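You operate a simulated robot arm through the tools that you are given. There is no shell and no other tool.

You are at the controls of a simulated robot arm. One attempt, no reset.

## Task
Swap the red and white injector leads, then run the injector test again.
Fine: On the middle yellow board. Main switch off for the swap and on again. One press of the yellow button; wait for FIRED 4 OF 4. The other two leads stay.

Only the result counts: the job must be done as asked and must still hold three seconds after the hand-in. Knocking over, shifting, dropping, spilling or breaking anything else fails it.

## Robot
A 6-joint arm with a three-finger gripper, fixed in place. Base frame: the origin is on the floor under the middle of its stand, x ahead of it, y to its left, z up. Readings come in m, rad, newtons and seconds.
It reaches about 1.213 m from its shoulder. Its first joint turns from -2.897 to 2.897 rad. Payload 4.89 kg.
Tool frame: the origin (TCP) lies between the finger pads and is the grasp point; the fingertips stand 0.03 m ahead of it; z points along the fingers, y is the line along which they close. The gripper opens to 0.164 m; its body begins 0.125 m behind the TCP.
Orientation is told as [roll, pitch, yaw] about the base's x, y, z axes, in that order, counted from this pose: with the fingers straight down and closing along the base's y, the tool's x points along the base's -x, its y along +y and its z along -z.

## Interface
- The arm moves only by the tool send_rows. Its argument "motion" is one flat list of numbers, 7 for each row, row after row: the turn, a rotation vector about the base's x, y, z in rad, then the shift along the base's x, y, z in m, then the finger opening in m, from 0 to 0.164. In form: [ax, ay, az, x, y, z, claw, ax, ay, az, x, y, z, claw, ...]. A call has 1 to 20 rows; each row is the pose to reach, as a shift and turn from the pose commanded when the call began. A row lasts 0.2 s, in which the tool goes at most 0.05 m and 0.15 rad; a call with a longer step from one row to the next is refused whole, and so is a gripper value outside its range. Where a pose cannot be reached the arm comes as near as it can. A force on the tool above 40 N (or 10 N above the force at the start of the call, whichever is more), or a blocked arm, ends the call early, and 0.2 s more pass. Each finger travels about 0.108 m/s and halts on what it meets, pressing with about 42 N; the grip force reading is that of the motor and also rises with nothing between the fingers. The clock runs only during rows and for 0.2 s after the last one: add rows that repeat a pose to give the fingers time. It gives the time, the measured TCP pose, the force on the tool (base axes), the opening and the grip force at its end, in the units of the frame above (readings bear some noise), with the torque about the TCP (base axes, N m) and any sound that the robot's microphone picked up, and new pictures: "pictures" is both (left out), scene, wrist or none.
- Cameras (640 x 400 px; columns grow to the right, rows downward): "scene" is fixed at [0.0492, -0.4983, 1.6617]; the picture's right is [-0.32, -0.95, 0.00], its down [-0.65, 0.22, -0.73] and it looks along [0.69, -0.23, -0.69] (base axes); focal length 335 px, centre (320, 200). "wrist" rides on the gripper at [0.076, -0.002, -0.152] in the tool frame; the picture's right is [0.02, 1.00, 0.00], its down [-0.88, 0.02, -0.47] and it looks along [-0.47, 0.01, 0.88] (tool axes); focal length 247 px, centre (320, 200). There is no depth. A picture from a camera that has moved, and an enlarged one, comes with that camera's place and axes in the base frame and with its lens.
- raise_lower(by): moves the trunk up (or, below 0, down) by that many m; the arm rides with it, the base frame stays. It gives what a move gives, with no picture.
- zoom(camera, box): a new picture of the part [left, top, right, bottom] of that camera's present view, enlarged. It takes no simulated time.
- close_job(): hands the job in; it is judged then, once.

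Nothing tells you positions but the pictures and the camera data. Unless the task says otherwise, let go and move clear before handing in.

The tools are called after "Emit:" by a JSON object that holds its "op" and its "data". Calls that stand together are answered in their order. send_rows: Moves the arm, as the interface text tells. Its arguments: {"type":"object","properties":{"motion":{"type":"array","items":{"type":"number"}},"pictures":{"type":"string","enum":["both","scene","wrist","none"]}},"required":["motion"]} The other tools are called the same way: raise_lower (by) moves the trunk up or down; zoom (camera, box) takes an enlarged picture of a part of a camera's view; close_job () hands the job in.

At the start:

```text
clock: 0.0
tcp_pos: [0.2731, -0.4227, 1.1722]
tcp_rot: [0.001, -0.001, 0.001]
force: [-0.4, 0.6, -0.7]
torque: [0.01, 0.0, 0.02]
opening: 0.164
gripper_force: 0.0
trunk travel left (down, up): [-0.175, 0.215]
```

scene: 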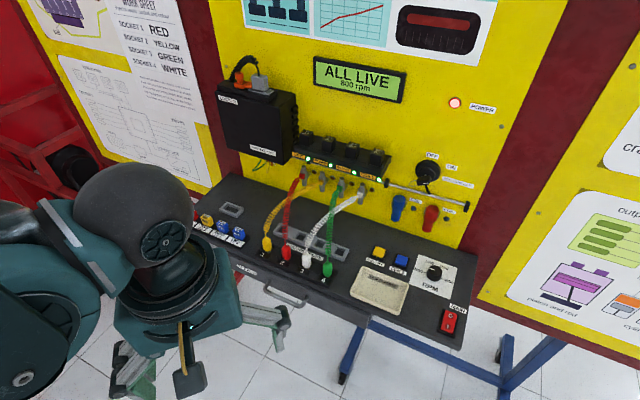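
wrist: 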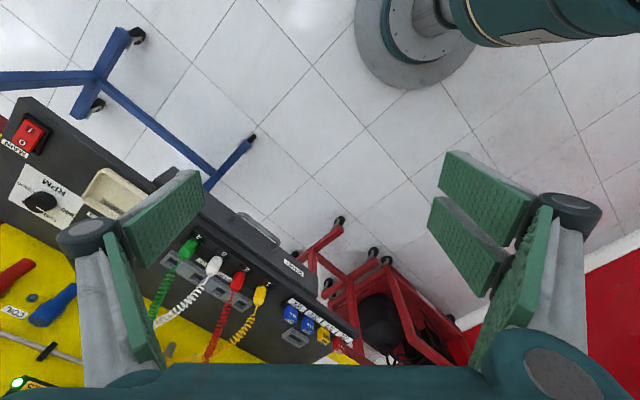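

I see a yellow middle board with a display ("ALL LIVE 800 rpm"), a sloped console with four leads (yellow, red, white, green), yellow/blue buttons, and a red rocker switch labelled MAIN. First I'll look closer at the details.

Emit:
{"op": "zoom", "data": {"camera": "scene", "box": [180, 160, 380, 300]}}

Emit:
{"op": "zoom", "data": {"camera": "scene", "box": [330, 220, 490, 350]}}

Emit:
{"op": "zoom", "data": {"camera": "scene", "box": [200, 40, 520, 240]}}

Emit:
{"op": "zoom", "data": {"camera": "wrist", "box": [100, 180, 380, 360]}}

Emit:
{"op": "zoom", "data": {"camera": "scene", "box": [30, 0, 230, 180]}}

```text
2.86 times, centred on (280, 230) of scene
camera zoom: at [0.0492, -0.4983, 1.6617], right [-0.32, -0.95, 0.0], down [-0.65, 0.22, -0.73], along [0.69, -0.23, -0.69], focal length 958 px, centre (434, 114)
```

zoom: 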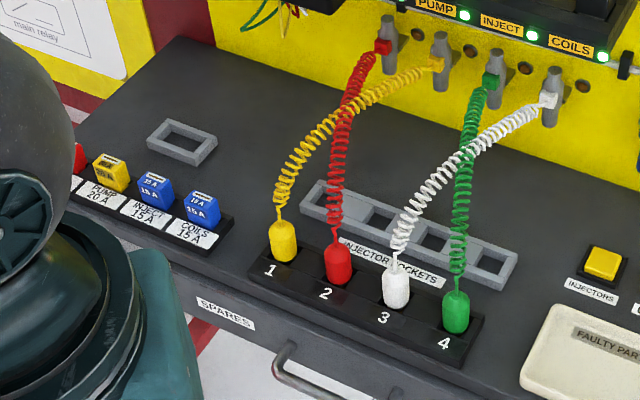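

```text
3.08 times, centred on (410, 285) of scene
camera zoom: at [0.0492, -0.4983, 1.6617], right [-0.32, -0.95, 0.0], down [-0.65, 0.22, -0.73], along [0.69, -0.23, -0.69], focal length 1032 px, centre (43, -62)
```

zoom: 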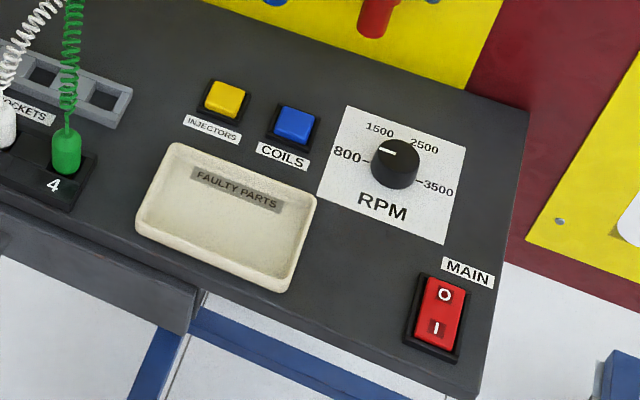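

```text
2.00 times, centred on (360, 140) of scene
camera zoom: at [0.0492, -0.4983, 1.6617], right [-0.32, -0.95, 0.0], down [-0.65, 0.22, -0.73], along [0.69, -0.23, -0.69], focal length 671 px, centre (240, 320)
```

zoom: 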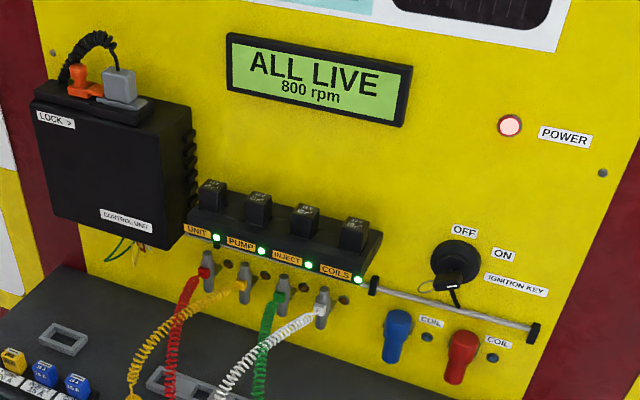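

```text
2.22 times, centred on (240, 270) of wrist
camera zoom: at [0.1959, -0.4243, 1.3249], right [-0.02, 1.0, 0.0], down [0.88, 0.02, 0.47], along [0.47, 0.01, -0.88], focal length 549 px, centre (498, 44)
```

zoom: 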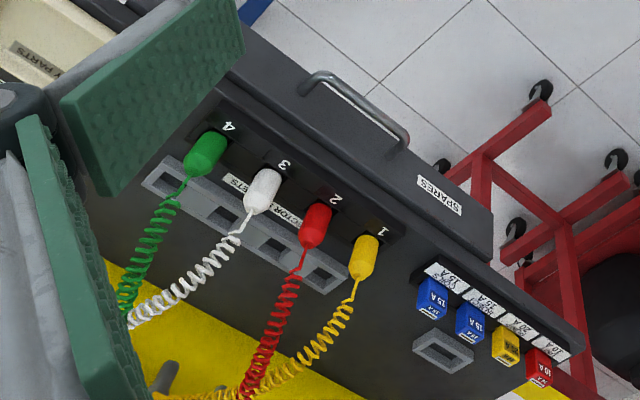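

```text
2.22 times, centred on (130, 90) of scene
camera zoom: at [0.0492, -0.4983, 1.6617], right [-0.32, -0.95, 0.0], down [-0.65, 0.22, -0.73], along [0.69, -0.23, -0.69], focal length 745 px, centre (742, 444)
```

zoom: 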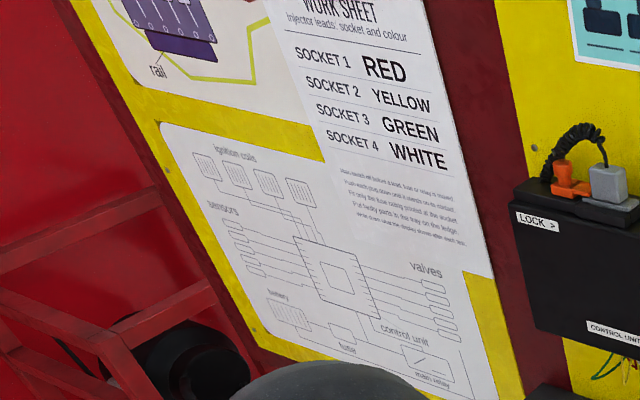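

The lead order now is 1 yellow, 2 red, 3 white, 4 green. I want to read the worksheet's small print and the rest of the board before acting.

Emit:
{"op": "zoom", "data": {"camera": "scene", "box": [115, 60, 195, 120]}}

Emit:
{"op": "zoom", "data": {"camera": "scene", "box": [110, 0, 210, 60]}}

Emit:
{"op": "zoom", "data": {"camera": "scene", "box": [240, 0, 500, 60]}}

Emit:
{"op": "zoom", "data": {"camera": "scene", "box": [250, 160, 380, 290]}}

Emit:
{"op": "zoom", "data": {"camera": "scene", "box": [270, 120, 370, 200]}}

```text
6.67 times, centred on (155, 90) of scene
camera zoom: at [0.0492, -0.4983, 1.6617], right [-0.32, -0.95, 0.0], down [-0.65, 0.22, -0.73], along [0.69, -0.23, -0.69], focal length 2236 px, centre (1420, 933)
```

zoom: 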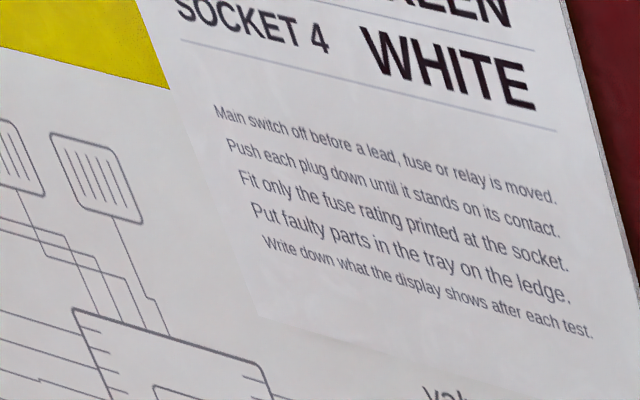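

```text
6.40 times, centred on (160, 30) of scene
camera zoom: at [0.0492, -0.4983, 1.6617], right [-0.32, -0.95, 0.0], down [-0.65, 0.22, -0.73], along [0.69, -0.23, -0.69], focal length 2146 px, centre (1344, 1288)
```

zoom: 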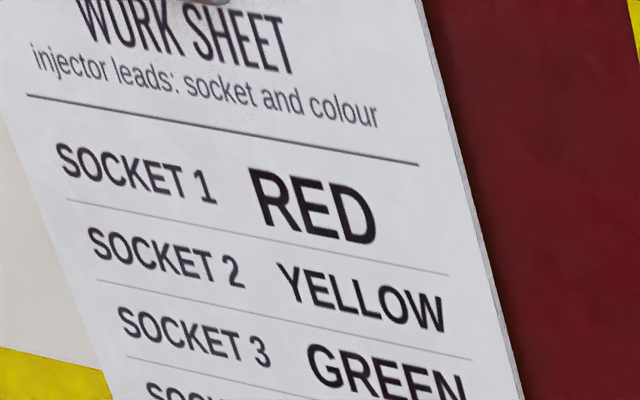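

```text
2.46 times, centred on (370, 30) of scene
camera zoom: at [0.0492, -0.4983, 1.6617], right [-0.32, -0.95, 0.0], down [-0.65, 0.22, -0.73], along [0.69, -0.23, -0.69], focal length 825 px, centre (197, 618)
```

zoom: 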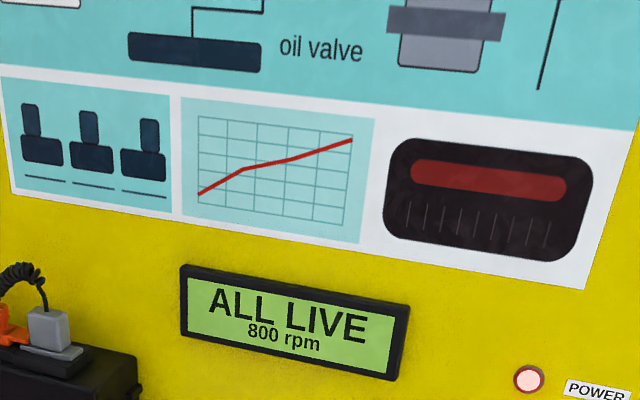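

```text
3.08 times, centred on (315, 225) of scene
camera zoom: at [0.0492, -0.4983, 1.6617], right [-0.32, -0.95, 0.0], down [-0.65, 0.22, -0.73], along [0.69, -0.23, -0.69], focal length 1032 px, centre (335, 123)
```

zoom: 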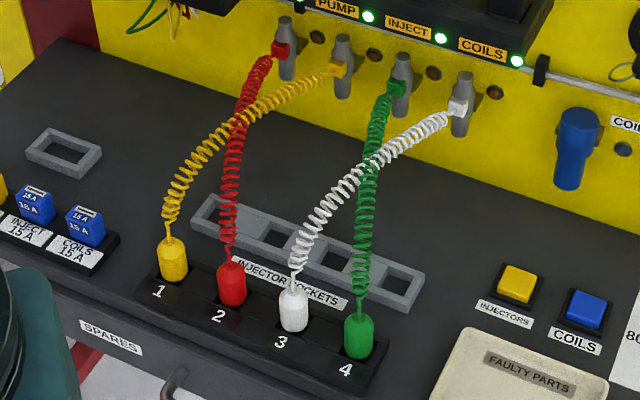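

```text
5.00 times, centred on (320, 160) of scene
camera zoom: at [0.0492, -0.4983, 1.6617], right [-0.32, -0.95, 0.0], down [-0.65, 0.22, -0.73], along [0.69, -0.23, -0.69], focal length 1677 px, centre (320, 400)
```

zoom: 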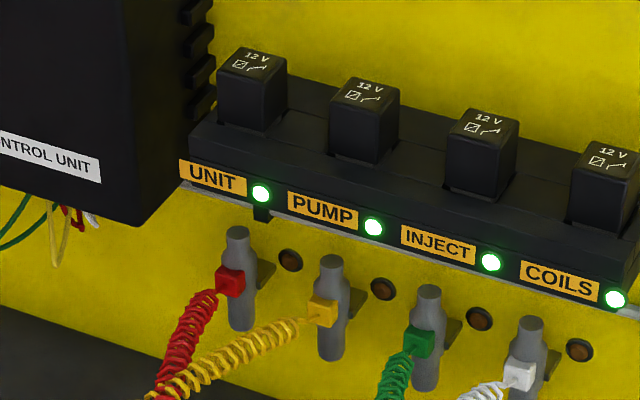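

The leads sit in a row on the ledge at roughly (0.59,-0.58,0.96), which runs at 45° to the base axes. Next I'll look at the gripper's fingers to plan how to fit between plugs.

Emit:
{"op": "zoom", "data": {"camera": "wrist", "box": [40, 140, 340, 400]}}

Emit:
{"op": "zoom", "data": {"camera": "wrist", "box": [380, 130, 640, 400]}}

Emit:
{"op": "zoom", "data": {"camera": "scene", "box": [80, 150, 300, 400]}}

```text
1.54 times, centred on (190, 270) of wrist
camera zoom: at [0.1959, -0.4243, 1.3249], right [-0.02, 1.0, 0.0], down [0.88, 0.02, 0.47], along [0.47, 0.01, -0.88], focal length 380 px, centre (520, 92)
```

zoom: 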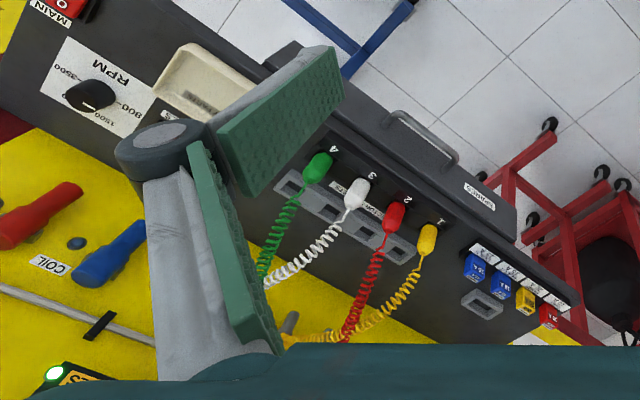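

```text
1.48 times, centred on (510, 265) of wrist
camera zoom: at [0.1959, -0.4243, 1.3249], right [-0.02, 1.0, 0.0], down [0.88, 0.02, 0.47], along [0.47, 0.01, -0.88], focal length 366 px, centre (38, 104)
```

zoom: 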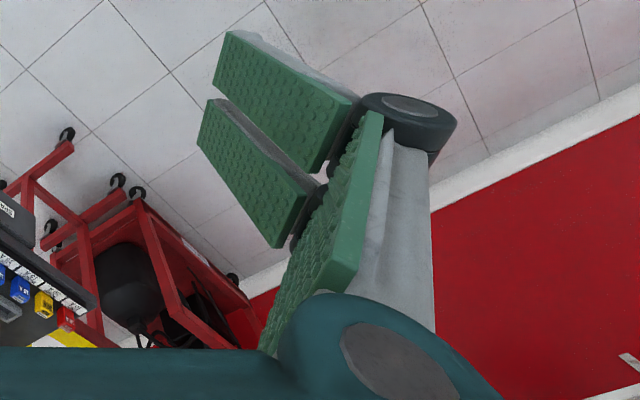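

```text
1.60 times, centred on (190, 275) of scene
camera zoom: at [0.0492, -0.4983, 1.6617], right [-0.32, -0.95, 0.0], down [-0.65, 0.22, -0.73], along [0.69, -0.23, -0.69], focal length 536 px, centre (528, 80)
```

zoom: 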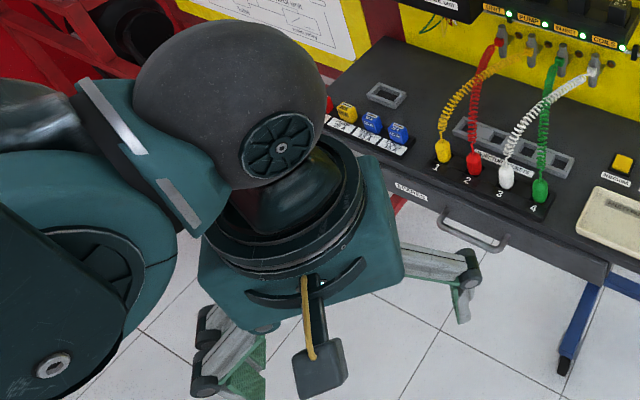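

The gripper has one finger on one side and two side by side on the other. I'll turn the tool by −45° to square up with the board and get a better wrist view of the plugs.

Emit:
{"op": "send_rows", "data": {"motion": [0, 0, -0.131, 0.025, 0, 0.005, 0.164, 0, 0, -0.262, 0.05, 0, 0.01, 0.164, 0, 0, -0.393, 0.075, 0, 0.015, 0.164, 0, 0, -0.524, 0.1, 0, 0.02, 0.164, 0, 0, -0.655, 0.125, 0, 0.025, 0.164, 0, 0, -0.785, 0.151, 0, 0.03, 0.164, 0, 0, -0.785, 0.151, 0, 0.03, 0.164], "pictures": "both"}}

```text
clock: 1.6
tcp_pos: [0.4236, -0.4239, 1.2018]
tcp_rot: [-0.002, 0.0, -0.784]
force: [1.0, 0.2, -0.2]
torque: [0.01, 0.0, 0.03]
opening: 0.1641
gripper_force: 0.1
trunk travel left (down, up): [-0.175, 0.215]
camera wrist: at [0.3686, -0.3703, 1.3552], right [0.69, 0.72, 0.0], down [0.64, -0.61, 0.47], along [0.34, -0.33, -0.88], focal length 247 px, centre (320, 200)
```

scene: 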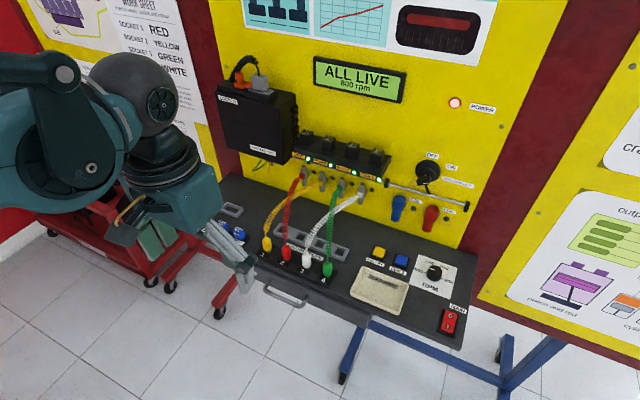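
wrist: 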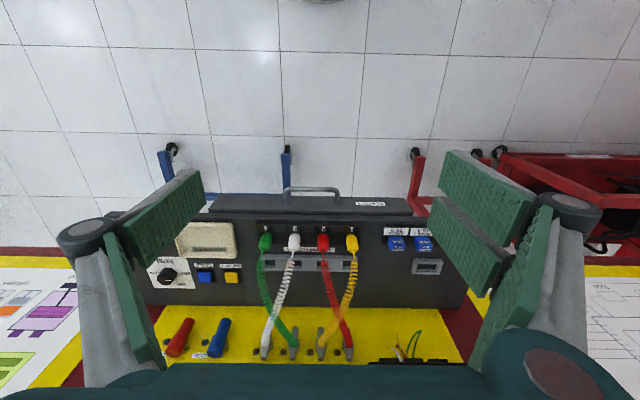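

The view is now square to the board. I'll zoom in on the plugs, sockets and switches.

Emit:
{"op": "zoom", "data": {"camera": "wrist", "box": [210, 180, 450, 330]}}

Emit:
{"op": "zoom", "data": {"camera": "wrist", "box": [240, 210, 380, 290]}}

Emit:
{"op": "zoom", "data": {"camera": "wrist", "box": [200, 240, 400, 370]}}

```text
2.67 times, centred on (330, 255) of wrist
camera zoom: at [0.3686, -0.3703, 1.3552], right [0.69, 0.72, 0.0], down [0.64, -0.61, 0.47], along [0.34, -0.33, -0.88], focal length 659 px, centre (293, 53)
```

zoom: 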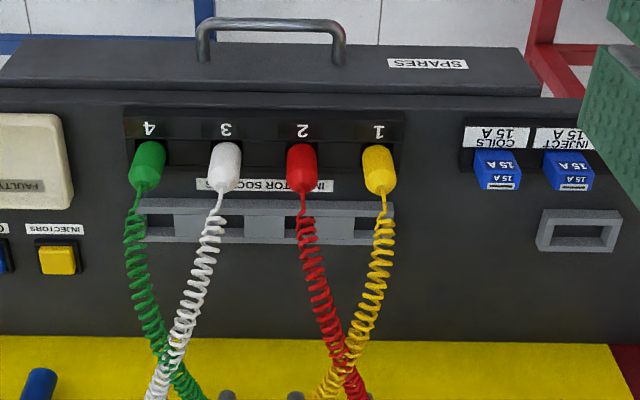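

```text
4.57 times, centred on (310, 250) of wrist
camera zoom: at [0.3686, -0.3703, 1.3552], right [0.69, 0.72, 0.0], down [0.64, -0.61, 0.47], along [0.34, -0.33, -0.88], focal length 1129 px, centre (366, -29)
```

zoom: 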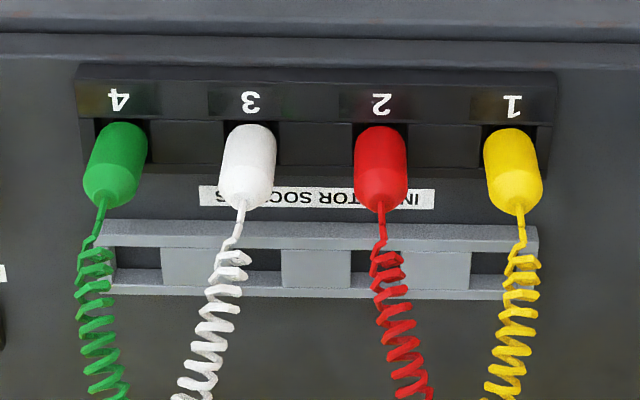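

```text
3.08 times, centred on (300, 305) of wrist
camera zoom: at [0.3686, -0.3703, 1.3552], right [0.69, 0.72, 0.0], down [0.64, -0.61, 0.47], along [0.34, -0.33, -0.88], focal length 760 px, centre (382, -123)
```

zoom: 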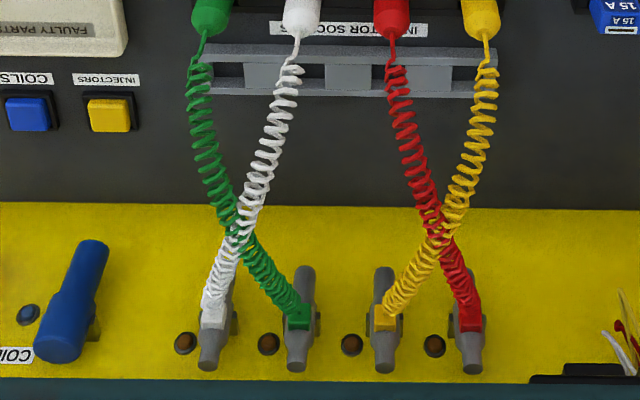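

Triangulating both views puts the plug tops at z≈0.966, with a pitch of about 61 mm, a plug diameter of about 24 mm, and a grey parking rail behind the sockets. Next I'll narrow the fingers in free air to see their shape near the grasp width.

Emit:
{"op": "send_rows", "data": {"motion": [0, 0, 0, 0, 0, 0, 0.14, 0, 0, 0, 0, 0, 0, 0.1, 0, 0, 0, 0, 0, 0, 0.07, 0, 0, 0, 0, 0, 0, 0.04, 0, 0, 0, 0, 0, 0, 0.04, 0, 0, 0, 0, 0, 0, 0.04, 0, 0, 0, 0, 0, 0, 0.04], "pictures": "both"}}

```text
clock: 3.2
tcp_pos: [0.4243, -0.4225, 1.2033]
tcp_rot: [0.0, -0.002, -0.786]
force: [-0.3, -0.6, -0.2]
torque: [-0.04, -0.02, 0.02]
opening: 0.0401
gripper_force: 0.1
trunk travel left (down, up): [-0.175, 0.215]
camera wrist: at [0.3683, -0.3703, 1.3553], right [0.69, 0.72, 0.0], down [0.64, -0.61, 0.47], along [0.34, -0.33, -0.88], focal length 247 px, centre (320, 200)
```

scene: 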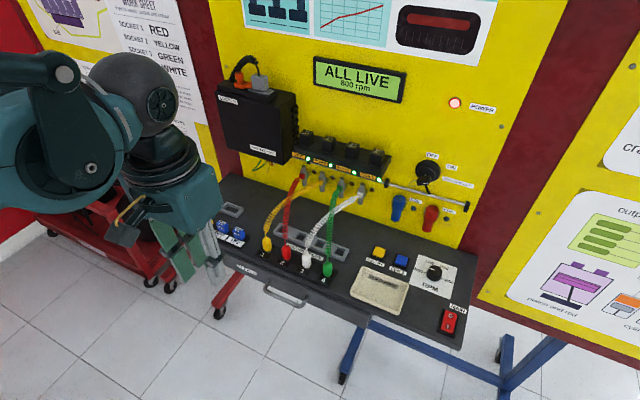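
wrist: 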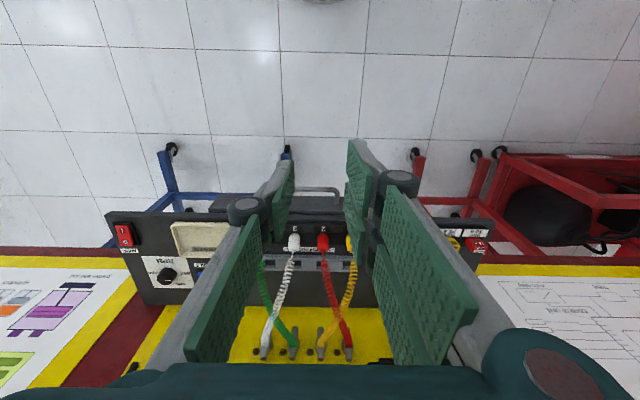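

Emit:
{"op": "zoom", "data": {"camera": "wrist", "box": [200, 120, 440, 270]}}

Emit:
{"op": "zoom", "data": {"camera": "scene", "box": [80, 180, 280, 310]}}

```text
2.67 times, centred on (320, 195) of wrist
camera zoom: at [0.3683, -0.3703, 1.3553], right [0.69, 0.72, 0.0], down [0.64, -0.61, 0.47], along [0.34, -0.33, -0.88], focal length 659 px, centre (320, 213)
```

zoom: 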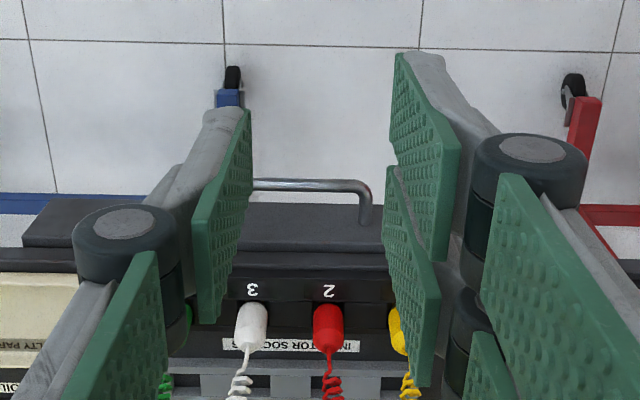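

```text
3.08 times, centred on (180, 245) of scene
camera zoom: at [0.0492, -0.4983, 1.6617], right [-0.32, -0.95, 0.0], down [-0.65, 0.22, -0.73], along [0.69, -0.23, -0.69], focal length 1032 px, centre (751, 62)
```

zoom: 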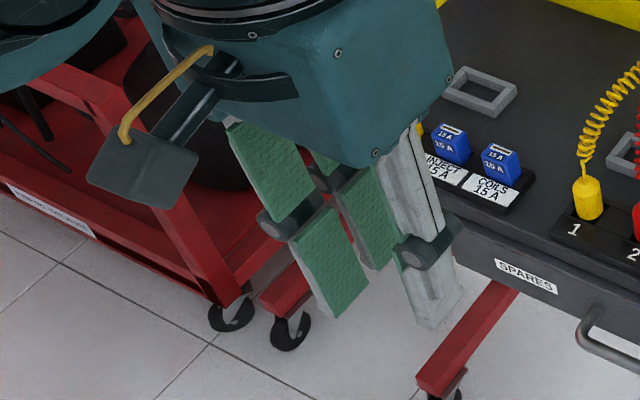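

The distal fingers are slim enough (about 14–20 mm) to go between the plugs with pads parallel. Now I'll measure the main switch, buttons and rail in detail.

Emit:
{"op": "zoom", "data": {"camera": "wrist", "box": [90, 200, 210, 300]}}

Emit:
{"op": "zoom", "data": {"camera": "scene", "box": [420, 290, 480, 340]}}

Emit:
{"op": "zoom", "data": {"camera": "scene", "box": [355, 235, 425, 280]}}

Emit:
{"op": "zoom", "data": {"camera": "scene", "box": [250, 210, 350, 290]}}

```text
4.00 times, centred on (150, 250) of wrist
camera zoom: at [0.3683, -0.3703, 1.3553], right [0.69, 0.72, 0.0], down [0.64, -0.61, 0.47], along [0.34, -0.33, -0.88], focal length 988 px, centre (1000, 0)
```

zoom: 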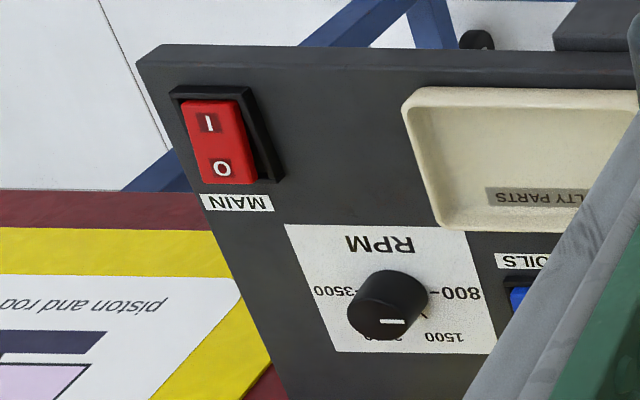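

```text
8.00 times, centred on (450, 315) of scene
camera zoom: at [0.0492, -0.4983, 1.6617], right [-0.32, -0.95, 0.0], down [-0.65, 0.22, -0.73], along [0.69, -0.23, -0.69], focal length 2683 px, centre (-720, -720)
```

zoom: 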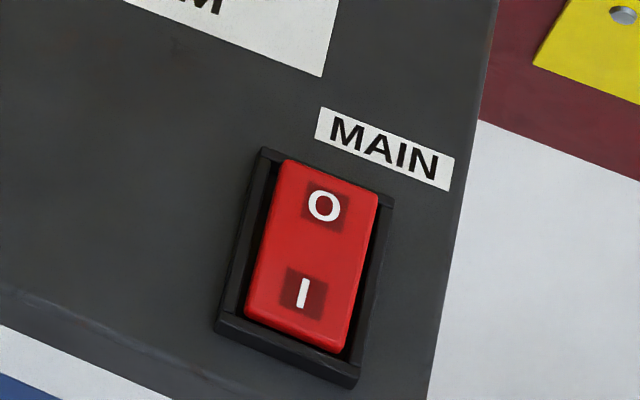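

```text
8.89 times, centred on (390, 258) of scene
camera zoom: at [0.0492, -0.4983, 1.6617], right [-0.32, -0.95, 0.0], down [-0.65, 0.22, -0.73], along [0.69, -0.23, -0.69], focal length 2981 px, centre (-302, -311)
```

zoom: 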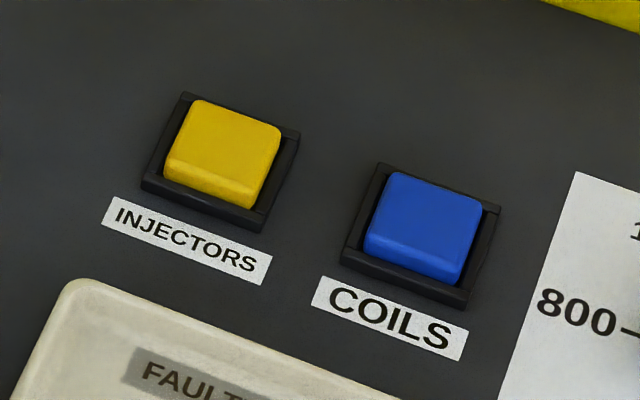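

```text
5.00 times, centred on (300, 250) of scene
camera zoom: at [0.0492, -0.4983, 1.6617], right [-0.32, -0.95, 0.0], down [-0.65, 0.22, -0.73], along [0.69, -0.23, -0.69], focal length 1677 px, centre (420, -50)
```

zoom: 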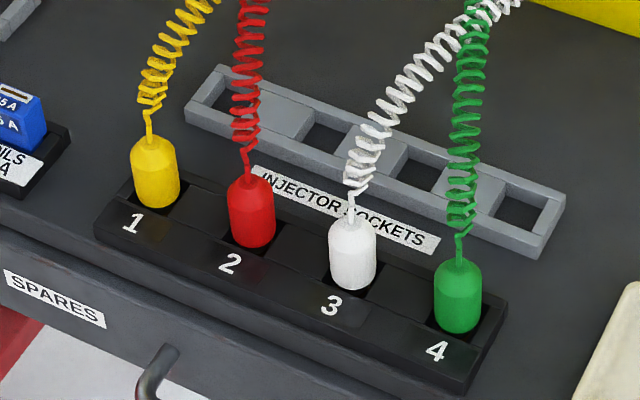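

The switch O pad sits at about (0.316,-0.910,0.924), with I pressed (ON). I'll move above it, tilted so that only the single finger's near corner will press the O end.

Emit:
{"op": "send_rows", "data": {"motion": [-0.00295, -0.03242, 0, -0.00733, -0.03964, -0.01183, 0.04, -0.0059, -0.06483, 0, -0.01465, -0.07928, -0.02367, 0.04, -0.00885, -0.09725, 0, -0.02198, -0.11893, -0.0355, 0.04, -0.0118, -0.12967, 0, -0.0293, -0.15857, -0.04733, 0.04, -0.01475, -0.16208, 0, -0.03663, -0.19821, -0.05917, 0.04, -0.0177, -0.1945, 0, -0.04395, -0.23785, -0.071, 0.04, -0.02065, -0.22692, 0, -0.05128, -0.27749, -0.08283, 0.04, -0.0236, -0.25933, 0, -0.0586, -0.31713, -0.09467, 0.04, -0.02655, -0.29175, 0, -0.06593, -0.35678, -0.1065, 0.04, -0.0295, -0.32417, 0, -0.07325, -0.39642, -0.11833, 0.04, -0.03245, -0.35658, 0, -0.08058, -0.43606, -0.13017, 0.04, -0.0354, -0.389, 0, -0.0879, -0.4757, -0.142, 0.04, -0.0354, -0.389, 0, -0.0879, -0.4757, -0.142, 0.04], "pictures": "both"}}

```text
clock: 6.0
tcp_pos: [0.3357, -0.8979, 1.0594]
tcp_rot: [0.258, -0.297, -0.823]
force: [-0.4, 0.2, 0.0]
torque: [0.08, -0.07, 0.05]
opening: 0.0399
gripper_force: 0.0
trunk travel left (down, up): [-0.175, 0.215]
camera wrist: at [0.2269, -0.8414, 1.1773], right [0.64, 0.73, 0.24], down [0.41, -0.59, 0.7], along [0.65, -0.35, -0.67], focal length 247 px, centre (320, 200)
```

scene: 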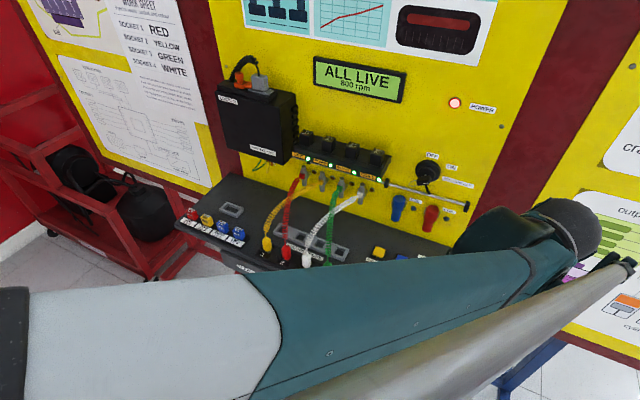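
wrist: 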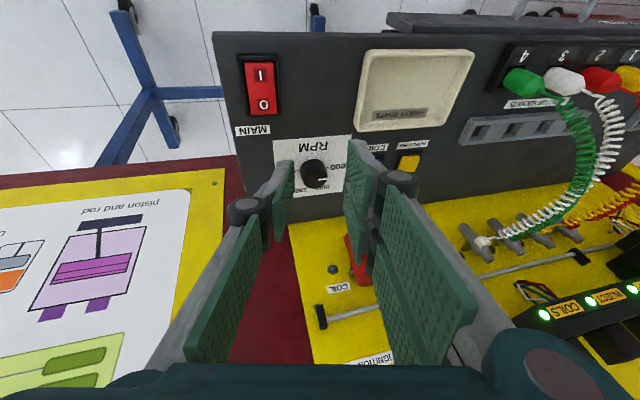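

Emit:
{"op": "zoom", "data": {"camera": "wrist", "box": [220, 30, 340, 150]}}

Emit:
{"op": "zoom", "data": {"camera": "scene", "box": [380, 180, 640, 360]}}

```text
3.33 times, centred on (280, 90) of wrist
camera zoom: at [0.2269, -0.8414, 1.1773], right [0.64, 0.73, 0.24], down [0.41, -0.59, 0.7], along [0.65, -0.35, -0.67], focal length 823 px, centre (453, 567)
```

zoom: 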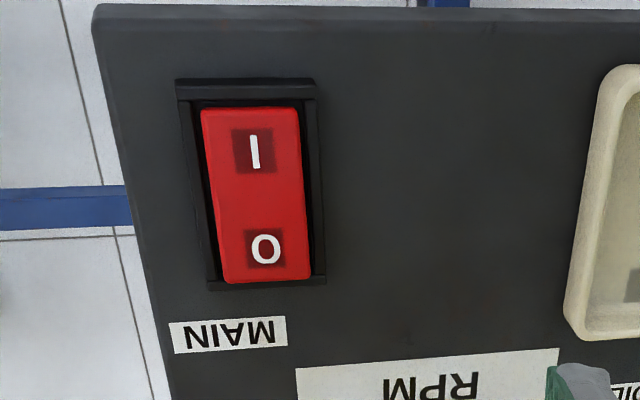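

```text
2.22 times, centred on (510, 270) of scene
camera zoom: at [0.0492, -0.4983, 1.6617], right [-0.32, -0.95, 0.0], down [-0.65, 0.22, -0.73], along [0.69, -0.23, -0.69], focal length 745 px, centre (-102, 44)
```

zoom: 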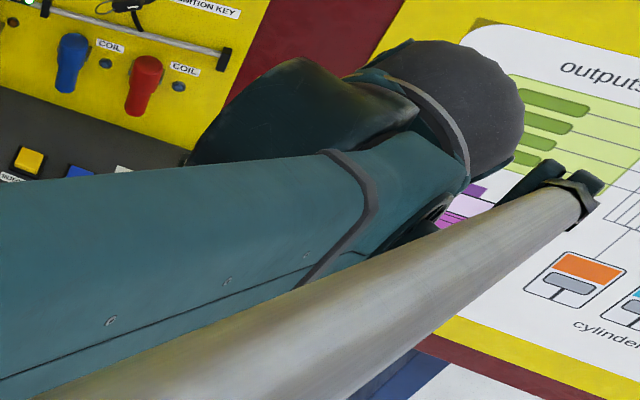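

The wrist view confirms the O pad at D≈0.868, L≈−0.423. I'll descend to about 2 cm above it and check the alignment of the finger.

Emit:
{"op": "send_rows", "data": {"motion": [0, 0, 0, -0.001, -0.001, -0.02, 0.04, 0, 0, 0, -0.0026, -0.0037, -0.04, 0.04, 0, 0, 0, -0.0026, -0.0037, -0.06, 0.04, 0, 0, 0, -0.0026, -0.0037, -0.075, 0.04, 0, 0, 0, -0.0026, -0.0037, -0.075, 0.04], "pictures": "both"}}

```text
clock: 7.2
tcp_pos: [0.3334, -0.9018, 0.9847]
tcp_rot: [0.257, -0.297, -0.824]
force: [0.1, -1.5, 0.4]
torque: [0.04, -0.02, 0.01]
opening: 0.0399
gripper_force: 0.0
trunk travel left (down, up): [-0.175, 0.215]
camera wrist: at [0.2246, -0.8449, 1.1029], right [0.64, 0.73, 0.24], down [0.41, -0.59, 0.7], along [0.65, -0.35, -0.67], focal length 247 px, centre (320, 200)
```

scene: 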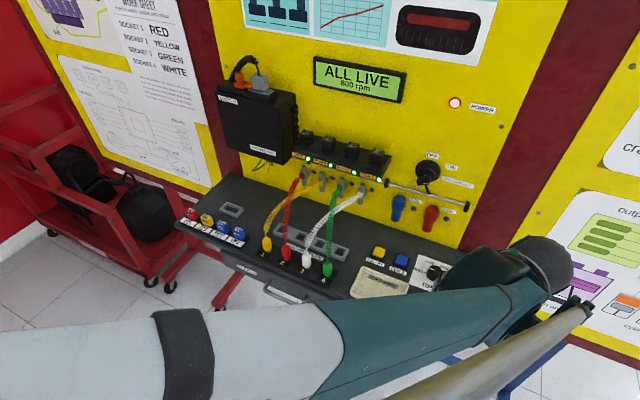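
wrist: 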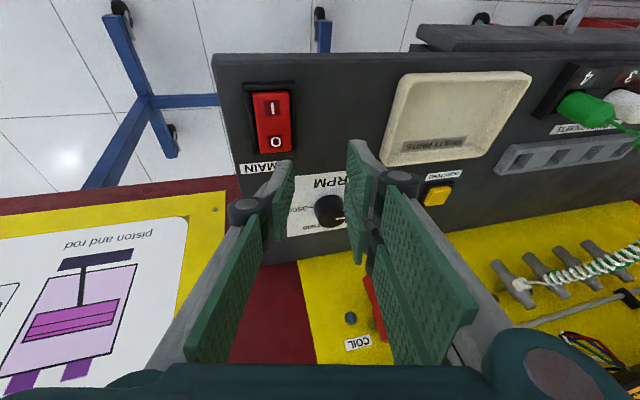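

The finger corner lines up with the O pad. I'll press down in small steps.

Emit:
{"op": "send_rows", "data": {"motion": [0, 0, 0, 0, 0, -0.01, 0.04, 0, 0, 0, 0, 0, -0.017, 0.04, 0, 0, 0, 0, 0, -0.02, 0.04, 0, 0, 0, 0, 0, -0.022, 0.04, 0, 0, 0, 0, 0, -0.024, 0.04, 0, 0, 0, 0, 0, -0.026, 0.04], "pictures": "both"}}

```text
clock: 8.6
tcp_pos: [0.3334, -0.9019, 0.9595]
tcp_rot: [0.257, -0.296, -0.825]
force: [-0.7, 0.6, -0.8]
torque: [-0.03, 0.03, -0.03]
opening: 0.0401
gripper_force: 0.1
trunk travel left (down, up): [-0.175, 0.215]
camera wrist: at [0.2246, -0.8444, 1.0776], right [0.64, 0.73, 0.24], down [0.41, -0.59, 0.7], along [0.65, -0.35, -0.67], focal length 247 px, centre (320, 200)
```

scene: 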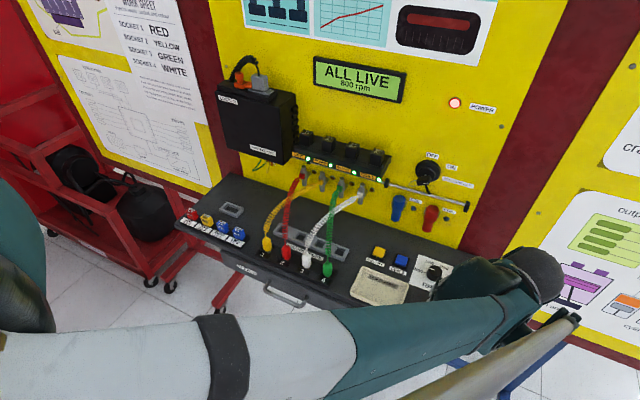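
wrist: 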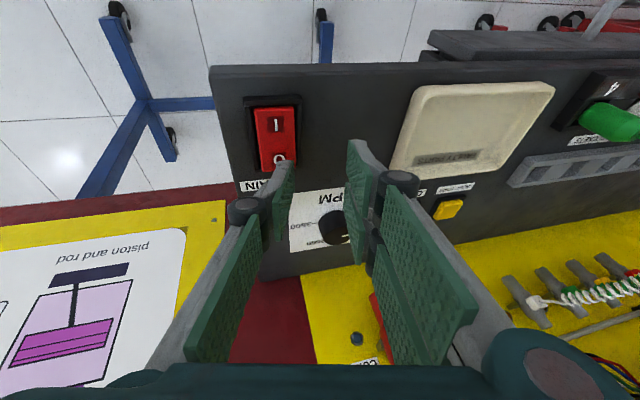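

Emit:
{"op": "zoom", "data": {"camera": "wrist", "box": [220, 80, 320, 200]}}

```text
3.33 times, centred on (270, 140) of wrist
camera zoom: at [0.2246, -0.8444, 1.0776], right [0.64, 0.73, 0.24], down [0.41, -0.59, 0.7], along [0.65, -0.35, -0.67], focal length 823 px, centre (487, 400)
```

zoom: 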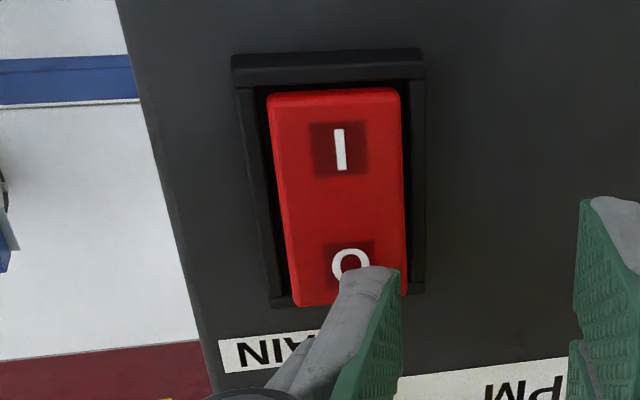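

No contact yet; the tip is just above the O. I'll keep going down in small steps.

Emit:
{"op": "send_rows", "data": {"motion": [0, 0, 0, 0, 0, -0.002, 0.04, 0, 0, 0, 0, 0, -0.004, 0.04, 0, 0, 0, 0, 0, -0.006, 0.04], "pictures": "both"}}

```text
clock: 9.4
tcp_pos: [0.3336, -0.9022, 0.9521]
tcp_rot: [0.257, -0.297, -0.822]
force: [0.7, -1.3, 4.1]
torque: [-0.1, 0.05, 0.06]
opening: 0.0399
gripper_force: 0.0
trunk travel left (down, up): [-0.175, 0.215]
camera wrist: at [0.2243, -0.8443, 1.0719], right [0.64, 0.73, 0.24], down [0.41, -0.59, 0.7], along [0.65, -0.36, -0.67], focal length 247 px, centre (320, 200)
```

scene: 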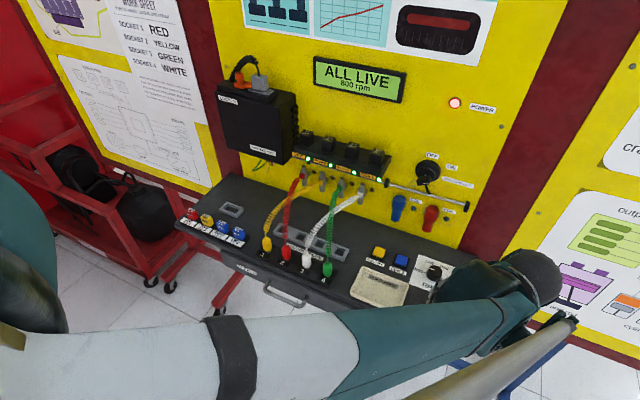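
wrist: 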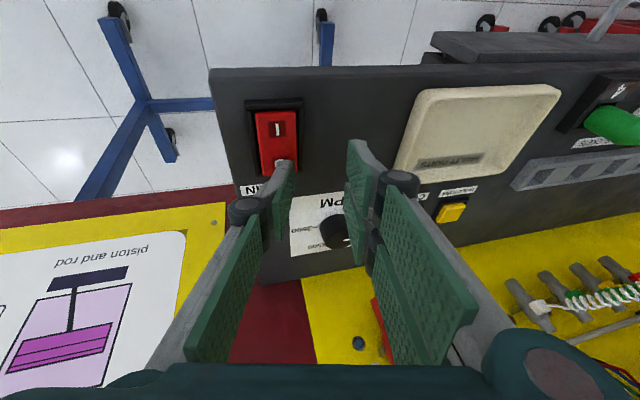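

Contact has begun (about 4 N). I'll continue pressing gently.

Emit:
{"op": "send_rows", "data": {"motion": [0, 0, 0, 0, 0, -0.0015, 0.04, 0, 0, 0, 0, 0, -0.003, 0.04], "pictures": "both"}}

```text
clock: 10.0
tcp_pos: [0.3329, -0.9023, 0.9508]
tcp_rot: [0.257, -0.297, -0.824]
force: [-0.5, -1.4, 7.0]
torque: [-0.13, 0.18, 0.03]
opening: 0.0399
gripper_force: 0.1
trunk travel left (down, up): [-0.175, 0.215]
camera wrist: at [0.2243, -0.8443, 1.0691], right [0.64, 0.73, 0.24], down [0.41, -0.59, 0.7], along [0.65, -0.36, -0.67], focal length 247 px, centre (320, 200)
```

scene: 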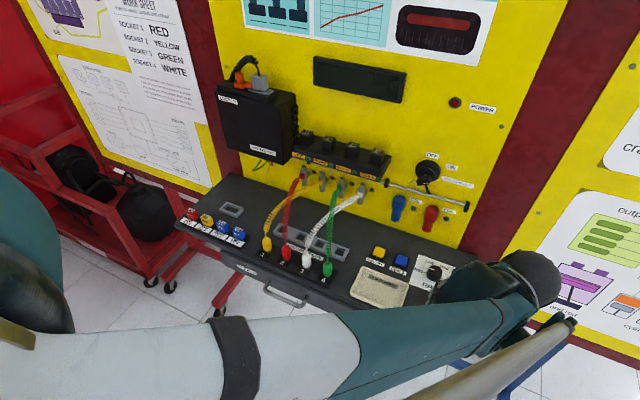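
wrist: 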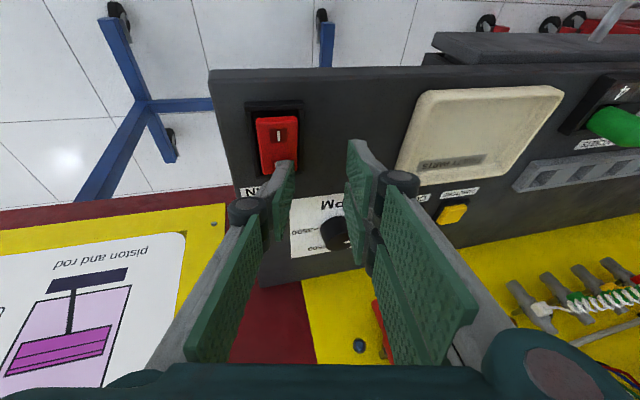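

The display and POWER lamp have gone out. I'll press a touch more to make sure it latched, then lift off straight up and check that it stays off.

Emit:
{"op": "send_rows", "data": {"motion": [0, 0, 0, 0, 0, -0.0015, 0.04, 0, 0, 0, 0, 0, 0.01, 0.04, 0, 0, 0, 0, 0, 0.04, 0.04, 0, 0, 0, 0, 0, 0.08, 0.04, 0, 0, 0, 0, 0, 0.12, 0.04, 0, 0, 0, 0, 0, 0.12, 0.04], "pictures": "both"}}

```text
clock: 11.4
tcp_pos: [0.3336, -0.9015, 1.0699]
tcp_rot: [0.257, -0.297, -0.823]
force: [0.1, 0.1, 0.2]
torque: [-0.04, 0.04, -0.02]
opening: 0.0399
gripper_force: 0.1
trunk travel left (down, up): [-0.175, 0.215]
camera wrist: at [0.2245, -0.8442, 1.1891], right [0.64, 0.73, 0.24], down [0.41, -0.59, 0.7], along [0.65, -0.35, -0.67], focal length 247 px, centre (320, 200)
```

scene: 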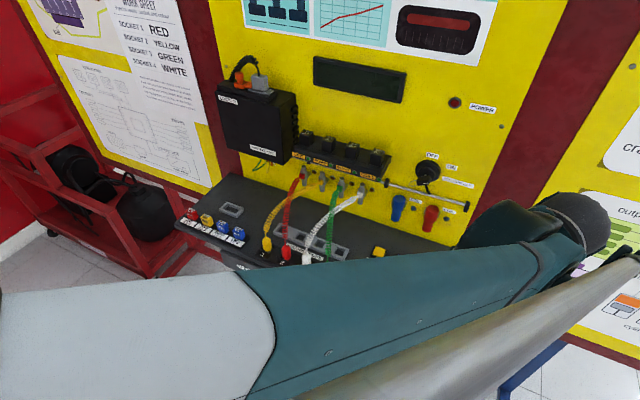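
wrist: 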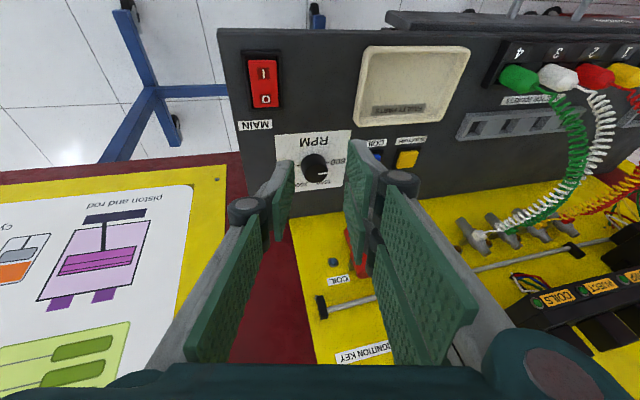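

The main switch is off and latched. Next I'll move to a viewing pose above the red plug, tilted only slightly forward (fingers closing along the row).

Emit:
{"op": "send_rows", "data": {"motion": [-0.01414, 0.02121, -0.0031, 0.02411, 0.03454, 0.01, 0.04, -0.02828, 0.04242, -0.0062, 0.04822, 0.06908, 0.02, 0.04, -0.04242, 0.06363, -0.0093, 0.07233, 0.10362, 0.02, 0.04, -0.05656, 0.08484, -0.0124, 0.09644, 0.13816, 0.02, 0.04, -0.0707, 0.10605, -0.0155, 0.12055, 0.1727, 0.02, 0.04, -0.08484, 0.12726, -0.0186, 0.14466, 0.20724, 0.02, 0.04, -0.09898, 0.14847, -0.0217, 0.16877, 0.24178, 0.02, 0.04, -0.11312, 0.16968, -0.0248, 0.19288, 0.27632, 0.02, 0.04, -0.12726, 0.19089, -0.0279, 0.21699, 0.31086, 0.02, 0.04, -0.1414, 0.2121, -0.031, 0.2411, 0.3454, 0.02, 0.04, -0.1414, 0.2121, -0.031, 0.2411, 0.3454, 0.02, 0.04], "pictures": "both"}}

```text
clock: 13.8
tcp_pos: [0.5738, -0.5557, 1.0907]
tcp_rot: [-0.004, -0.251, -0.783]
force: [-0.4, 0.1, 0.5]
torque: [-0.02, -0.01, 0.01]
opening: 0.04
gripper_force: 0.1
trunk travel left (down, up): [-0.175, 0.215]
camera wrist: at [0.4936, -0.4778, 1.2191], right [0.69, 0.72, -0.01], down [0.54, -0.5, 0.68], along [0.48, -0.47, -0.74], focal length 247 px, centre (320, 200)
```

scene: 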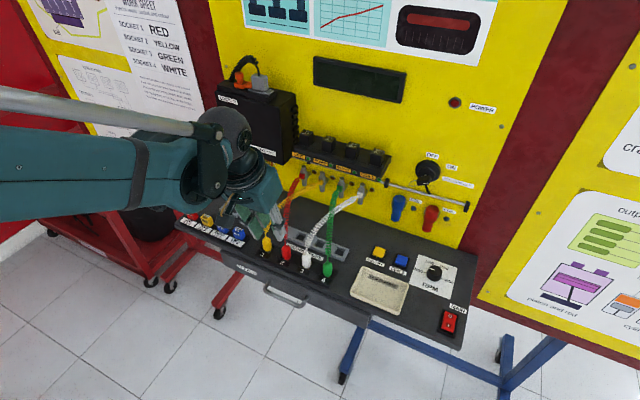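
wrist: 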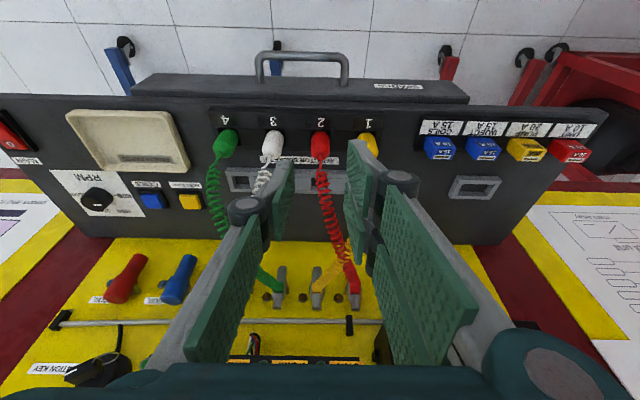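

Emit:
{"op": "zoom", "data": {"camera": "wrist", "box": [200, 90, 400, 215]}}

Emit:
{"op": "zoom", "data": {"camera": "scene", "box": [200, 150, 400, 300]}}

```text
3.20 times, centred on (300, 152) of wrist
camera zoom: at [0.4936, -0.4778, 1.2191], right [0.69, 0.72, -0.01], down [0.54, -0.5, 0.68], along [0.48, -0.47, -0.74], focal length 790 px, centre (384, 352)
```

zoom: 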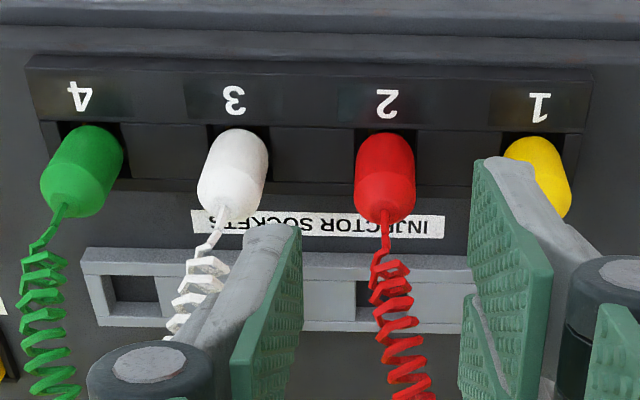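

```text
2.67 times, centred on (300, 225) of scene
camera zoom: at [0.0492, -0.4983, 1.6617], right [-0.32, -0.95, 0.0], down [-0.65, 0.22, -0.73], along [0.69, -0.23, -0.69], focal length 894 px, centre (373, 133)
```

zoom: 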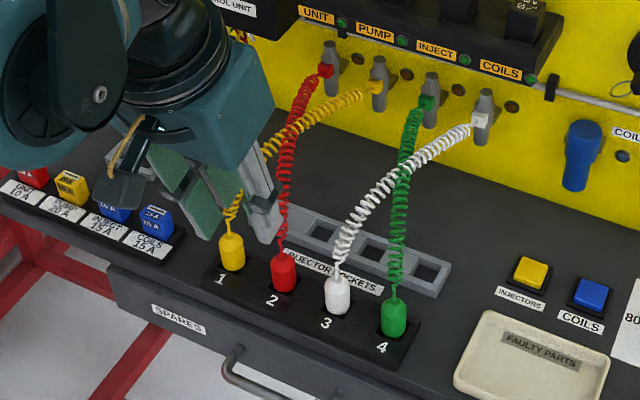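

The red plug is at D≈0.85, L≈0.013, with its top at 0.966 and the socket block top at about 0.92. I'll move directly above it, then check before descending.

Emit:
{"op": "send_rows", "data": {"motion": [0, 0, 0, 0.012, -0.0118, -0.02, 0.04, 0, 0, 0, 0.024, -0.0237, -0.04, 0.04, 0, 0, 0, 0.0359, -0.0355, -0.06, 0.04, 0, 0, 0, 0.0359, -0.0355, -0.06, 0.04], "pictures": "both"}}

```text
clock: 14.8
tcp_pos: [0.6114, -0.5916, 1.0297]
tcp_rot: [-0.003, -0.25, -0.783]
force: [0.4, -0.1, -1.6]
torque: [0.05, 0.07, -0.04]
opening: 0.0403
gripper_force: 0.1
trunk travel left (down, up): [-0.175, 0.215]
camera wrist: at [0.53, -0.5143, 1.1589], right [0.69, 0.72, -0.01], down [0.54, -0.5, 0.68], along [0.48, -0.47, -0.74], focal length 247 px, centre (320, 200)
```

scene: 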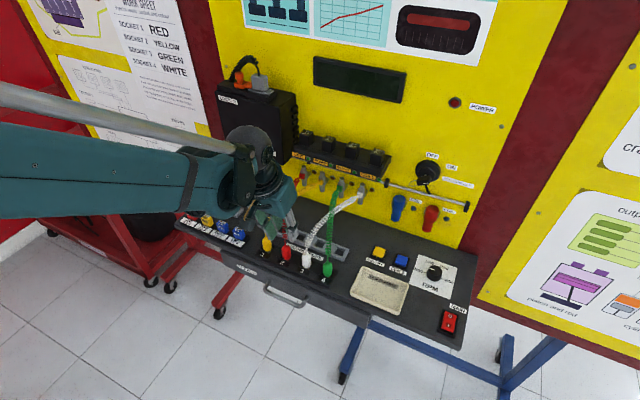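
wrist: 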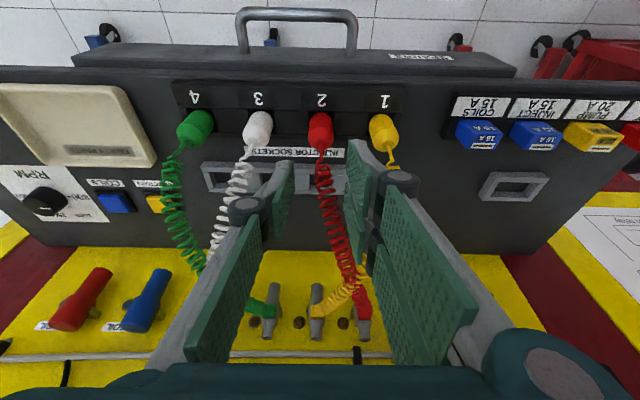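

Emit:
{"op": "send_rows", "data": {"motion": [0, 0, 0, 0, 0, -0.015, 0.04, 0, 0, 0, 0, 0, -0.03, 0.04, 0, 0, 0, 0, 0, -0.045, 0.04, 0, 0, 0, 0, 0, -0.045, 0.04], "pictures": "both"}}

```text
clock: 15.8
tcp_pos: [0.6095, -0.5904, 0.9855]
tcp_rot: [-0.003, -0.251, -0.785]
force: [0.1, 0.5, 0.1]
torque: [0.0, 0.01, 0.01]
opening: 0.0402
gripper_force: 0.2
trunk travel left (down, up): [-0.175, 0.215]
camera wrist: at [0.5299, -0.5141, 1.1142], right [0.69, 0.72, -0.01], down [0.54, -0.5, 0.68], along [0.48, -0.47, -0.74], focal length 247 px, centre (320, 200)
```

scene: 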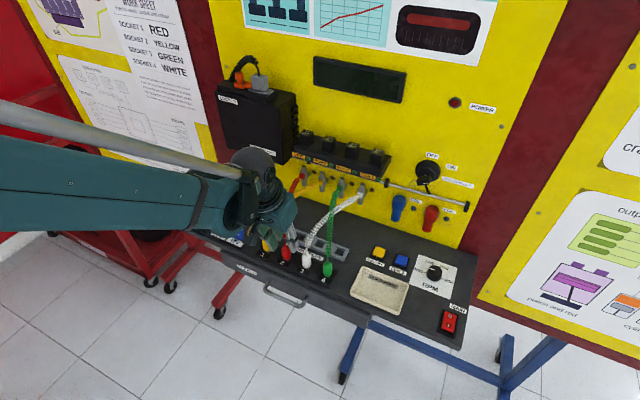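
wrist: 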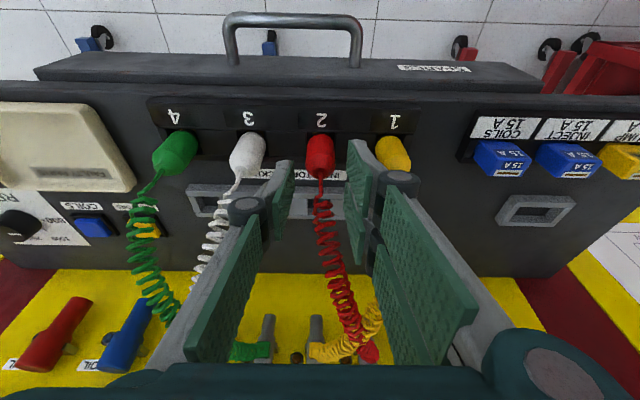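

Emit:
{"op": "zoom", "data": {"camera": "wrist", "box": [220, 100, 420, 225]}}

Emit:
{"op": "zoom", "data": {"camera": "scene", "box": [230, 180, 350, 290]}}

```text
3.20 times, centred on (320, 162) of wrist
camera zoom: at [0.5299, -0.5141, 1.1142], right [0.69, 0.72, -0.01], down [0.54, -0.5, 0.68], along [0.48, -0.47, -0.74], focal length 790 px, centre (320, 320)
```

zoom: 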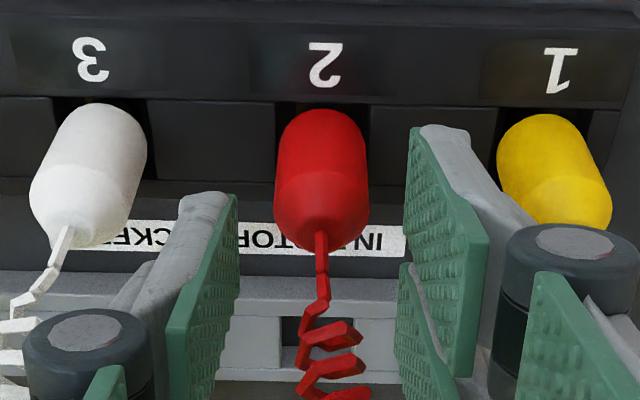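

```text
3.64 times, centred on (290, 235) of scene
camera zoom: at [0.0492, -0.4983, 1.6617], right [-0.32, -0.95, 0.0], down [-0.65, 0.22, -0.73], along [0.69, -0.23, -0.69], focal length 1219 px, centre (429, 73)
```

zoom: 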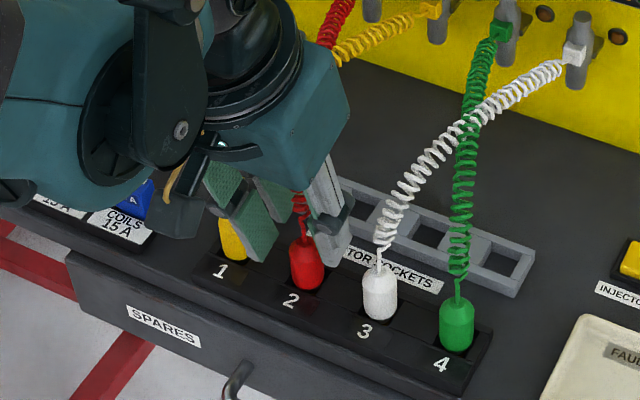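

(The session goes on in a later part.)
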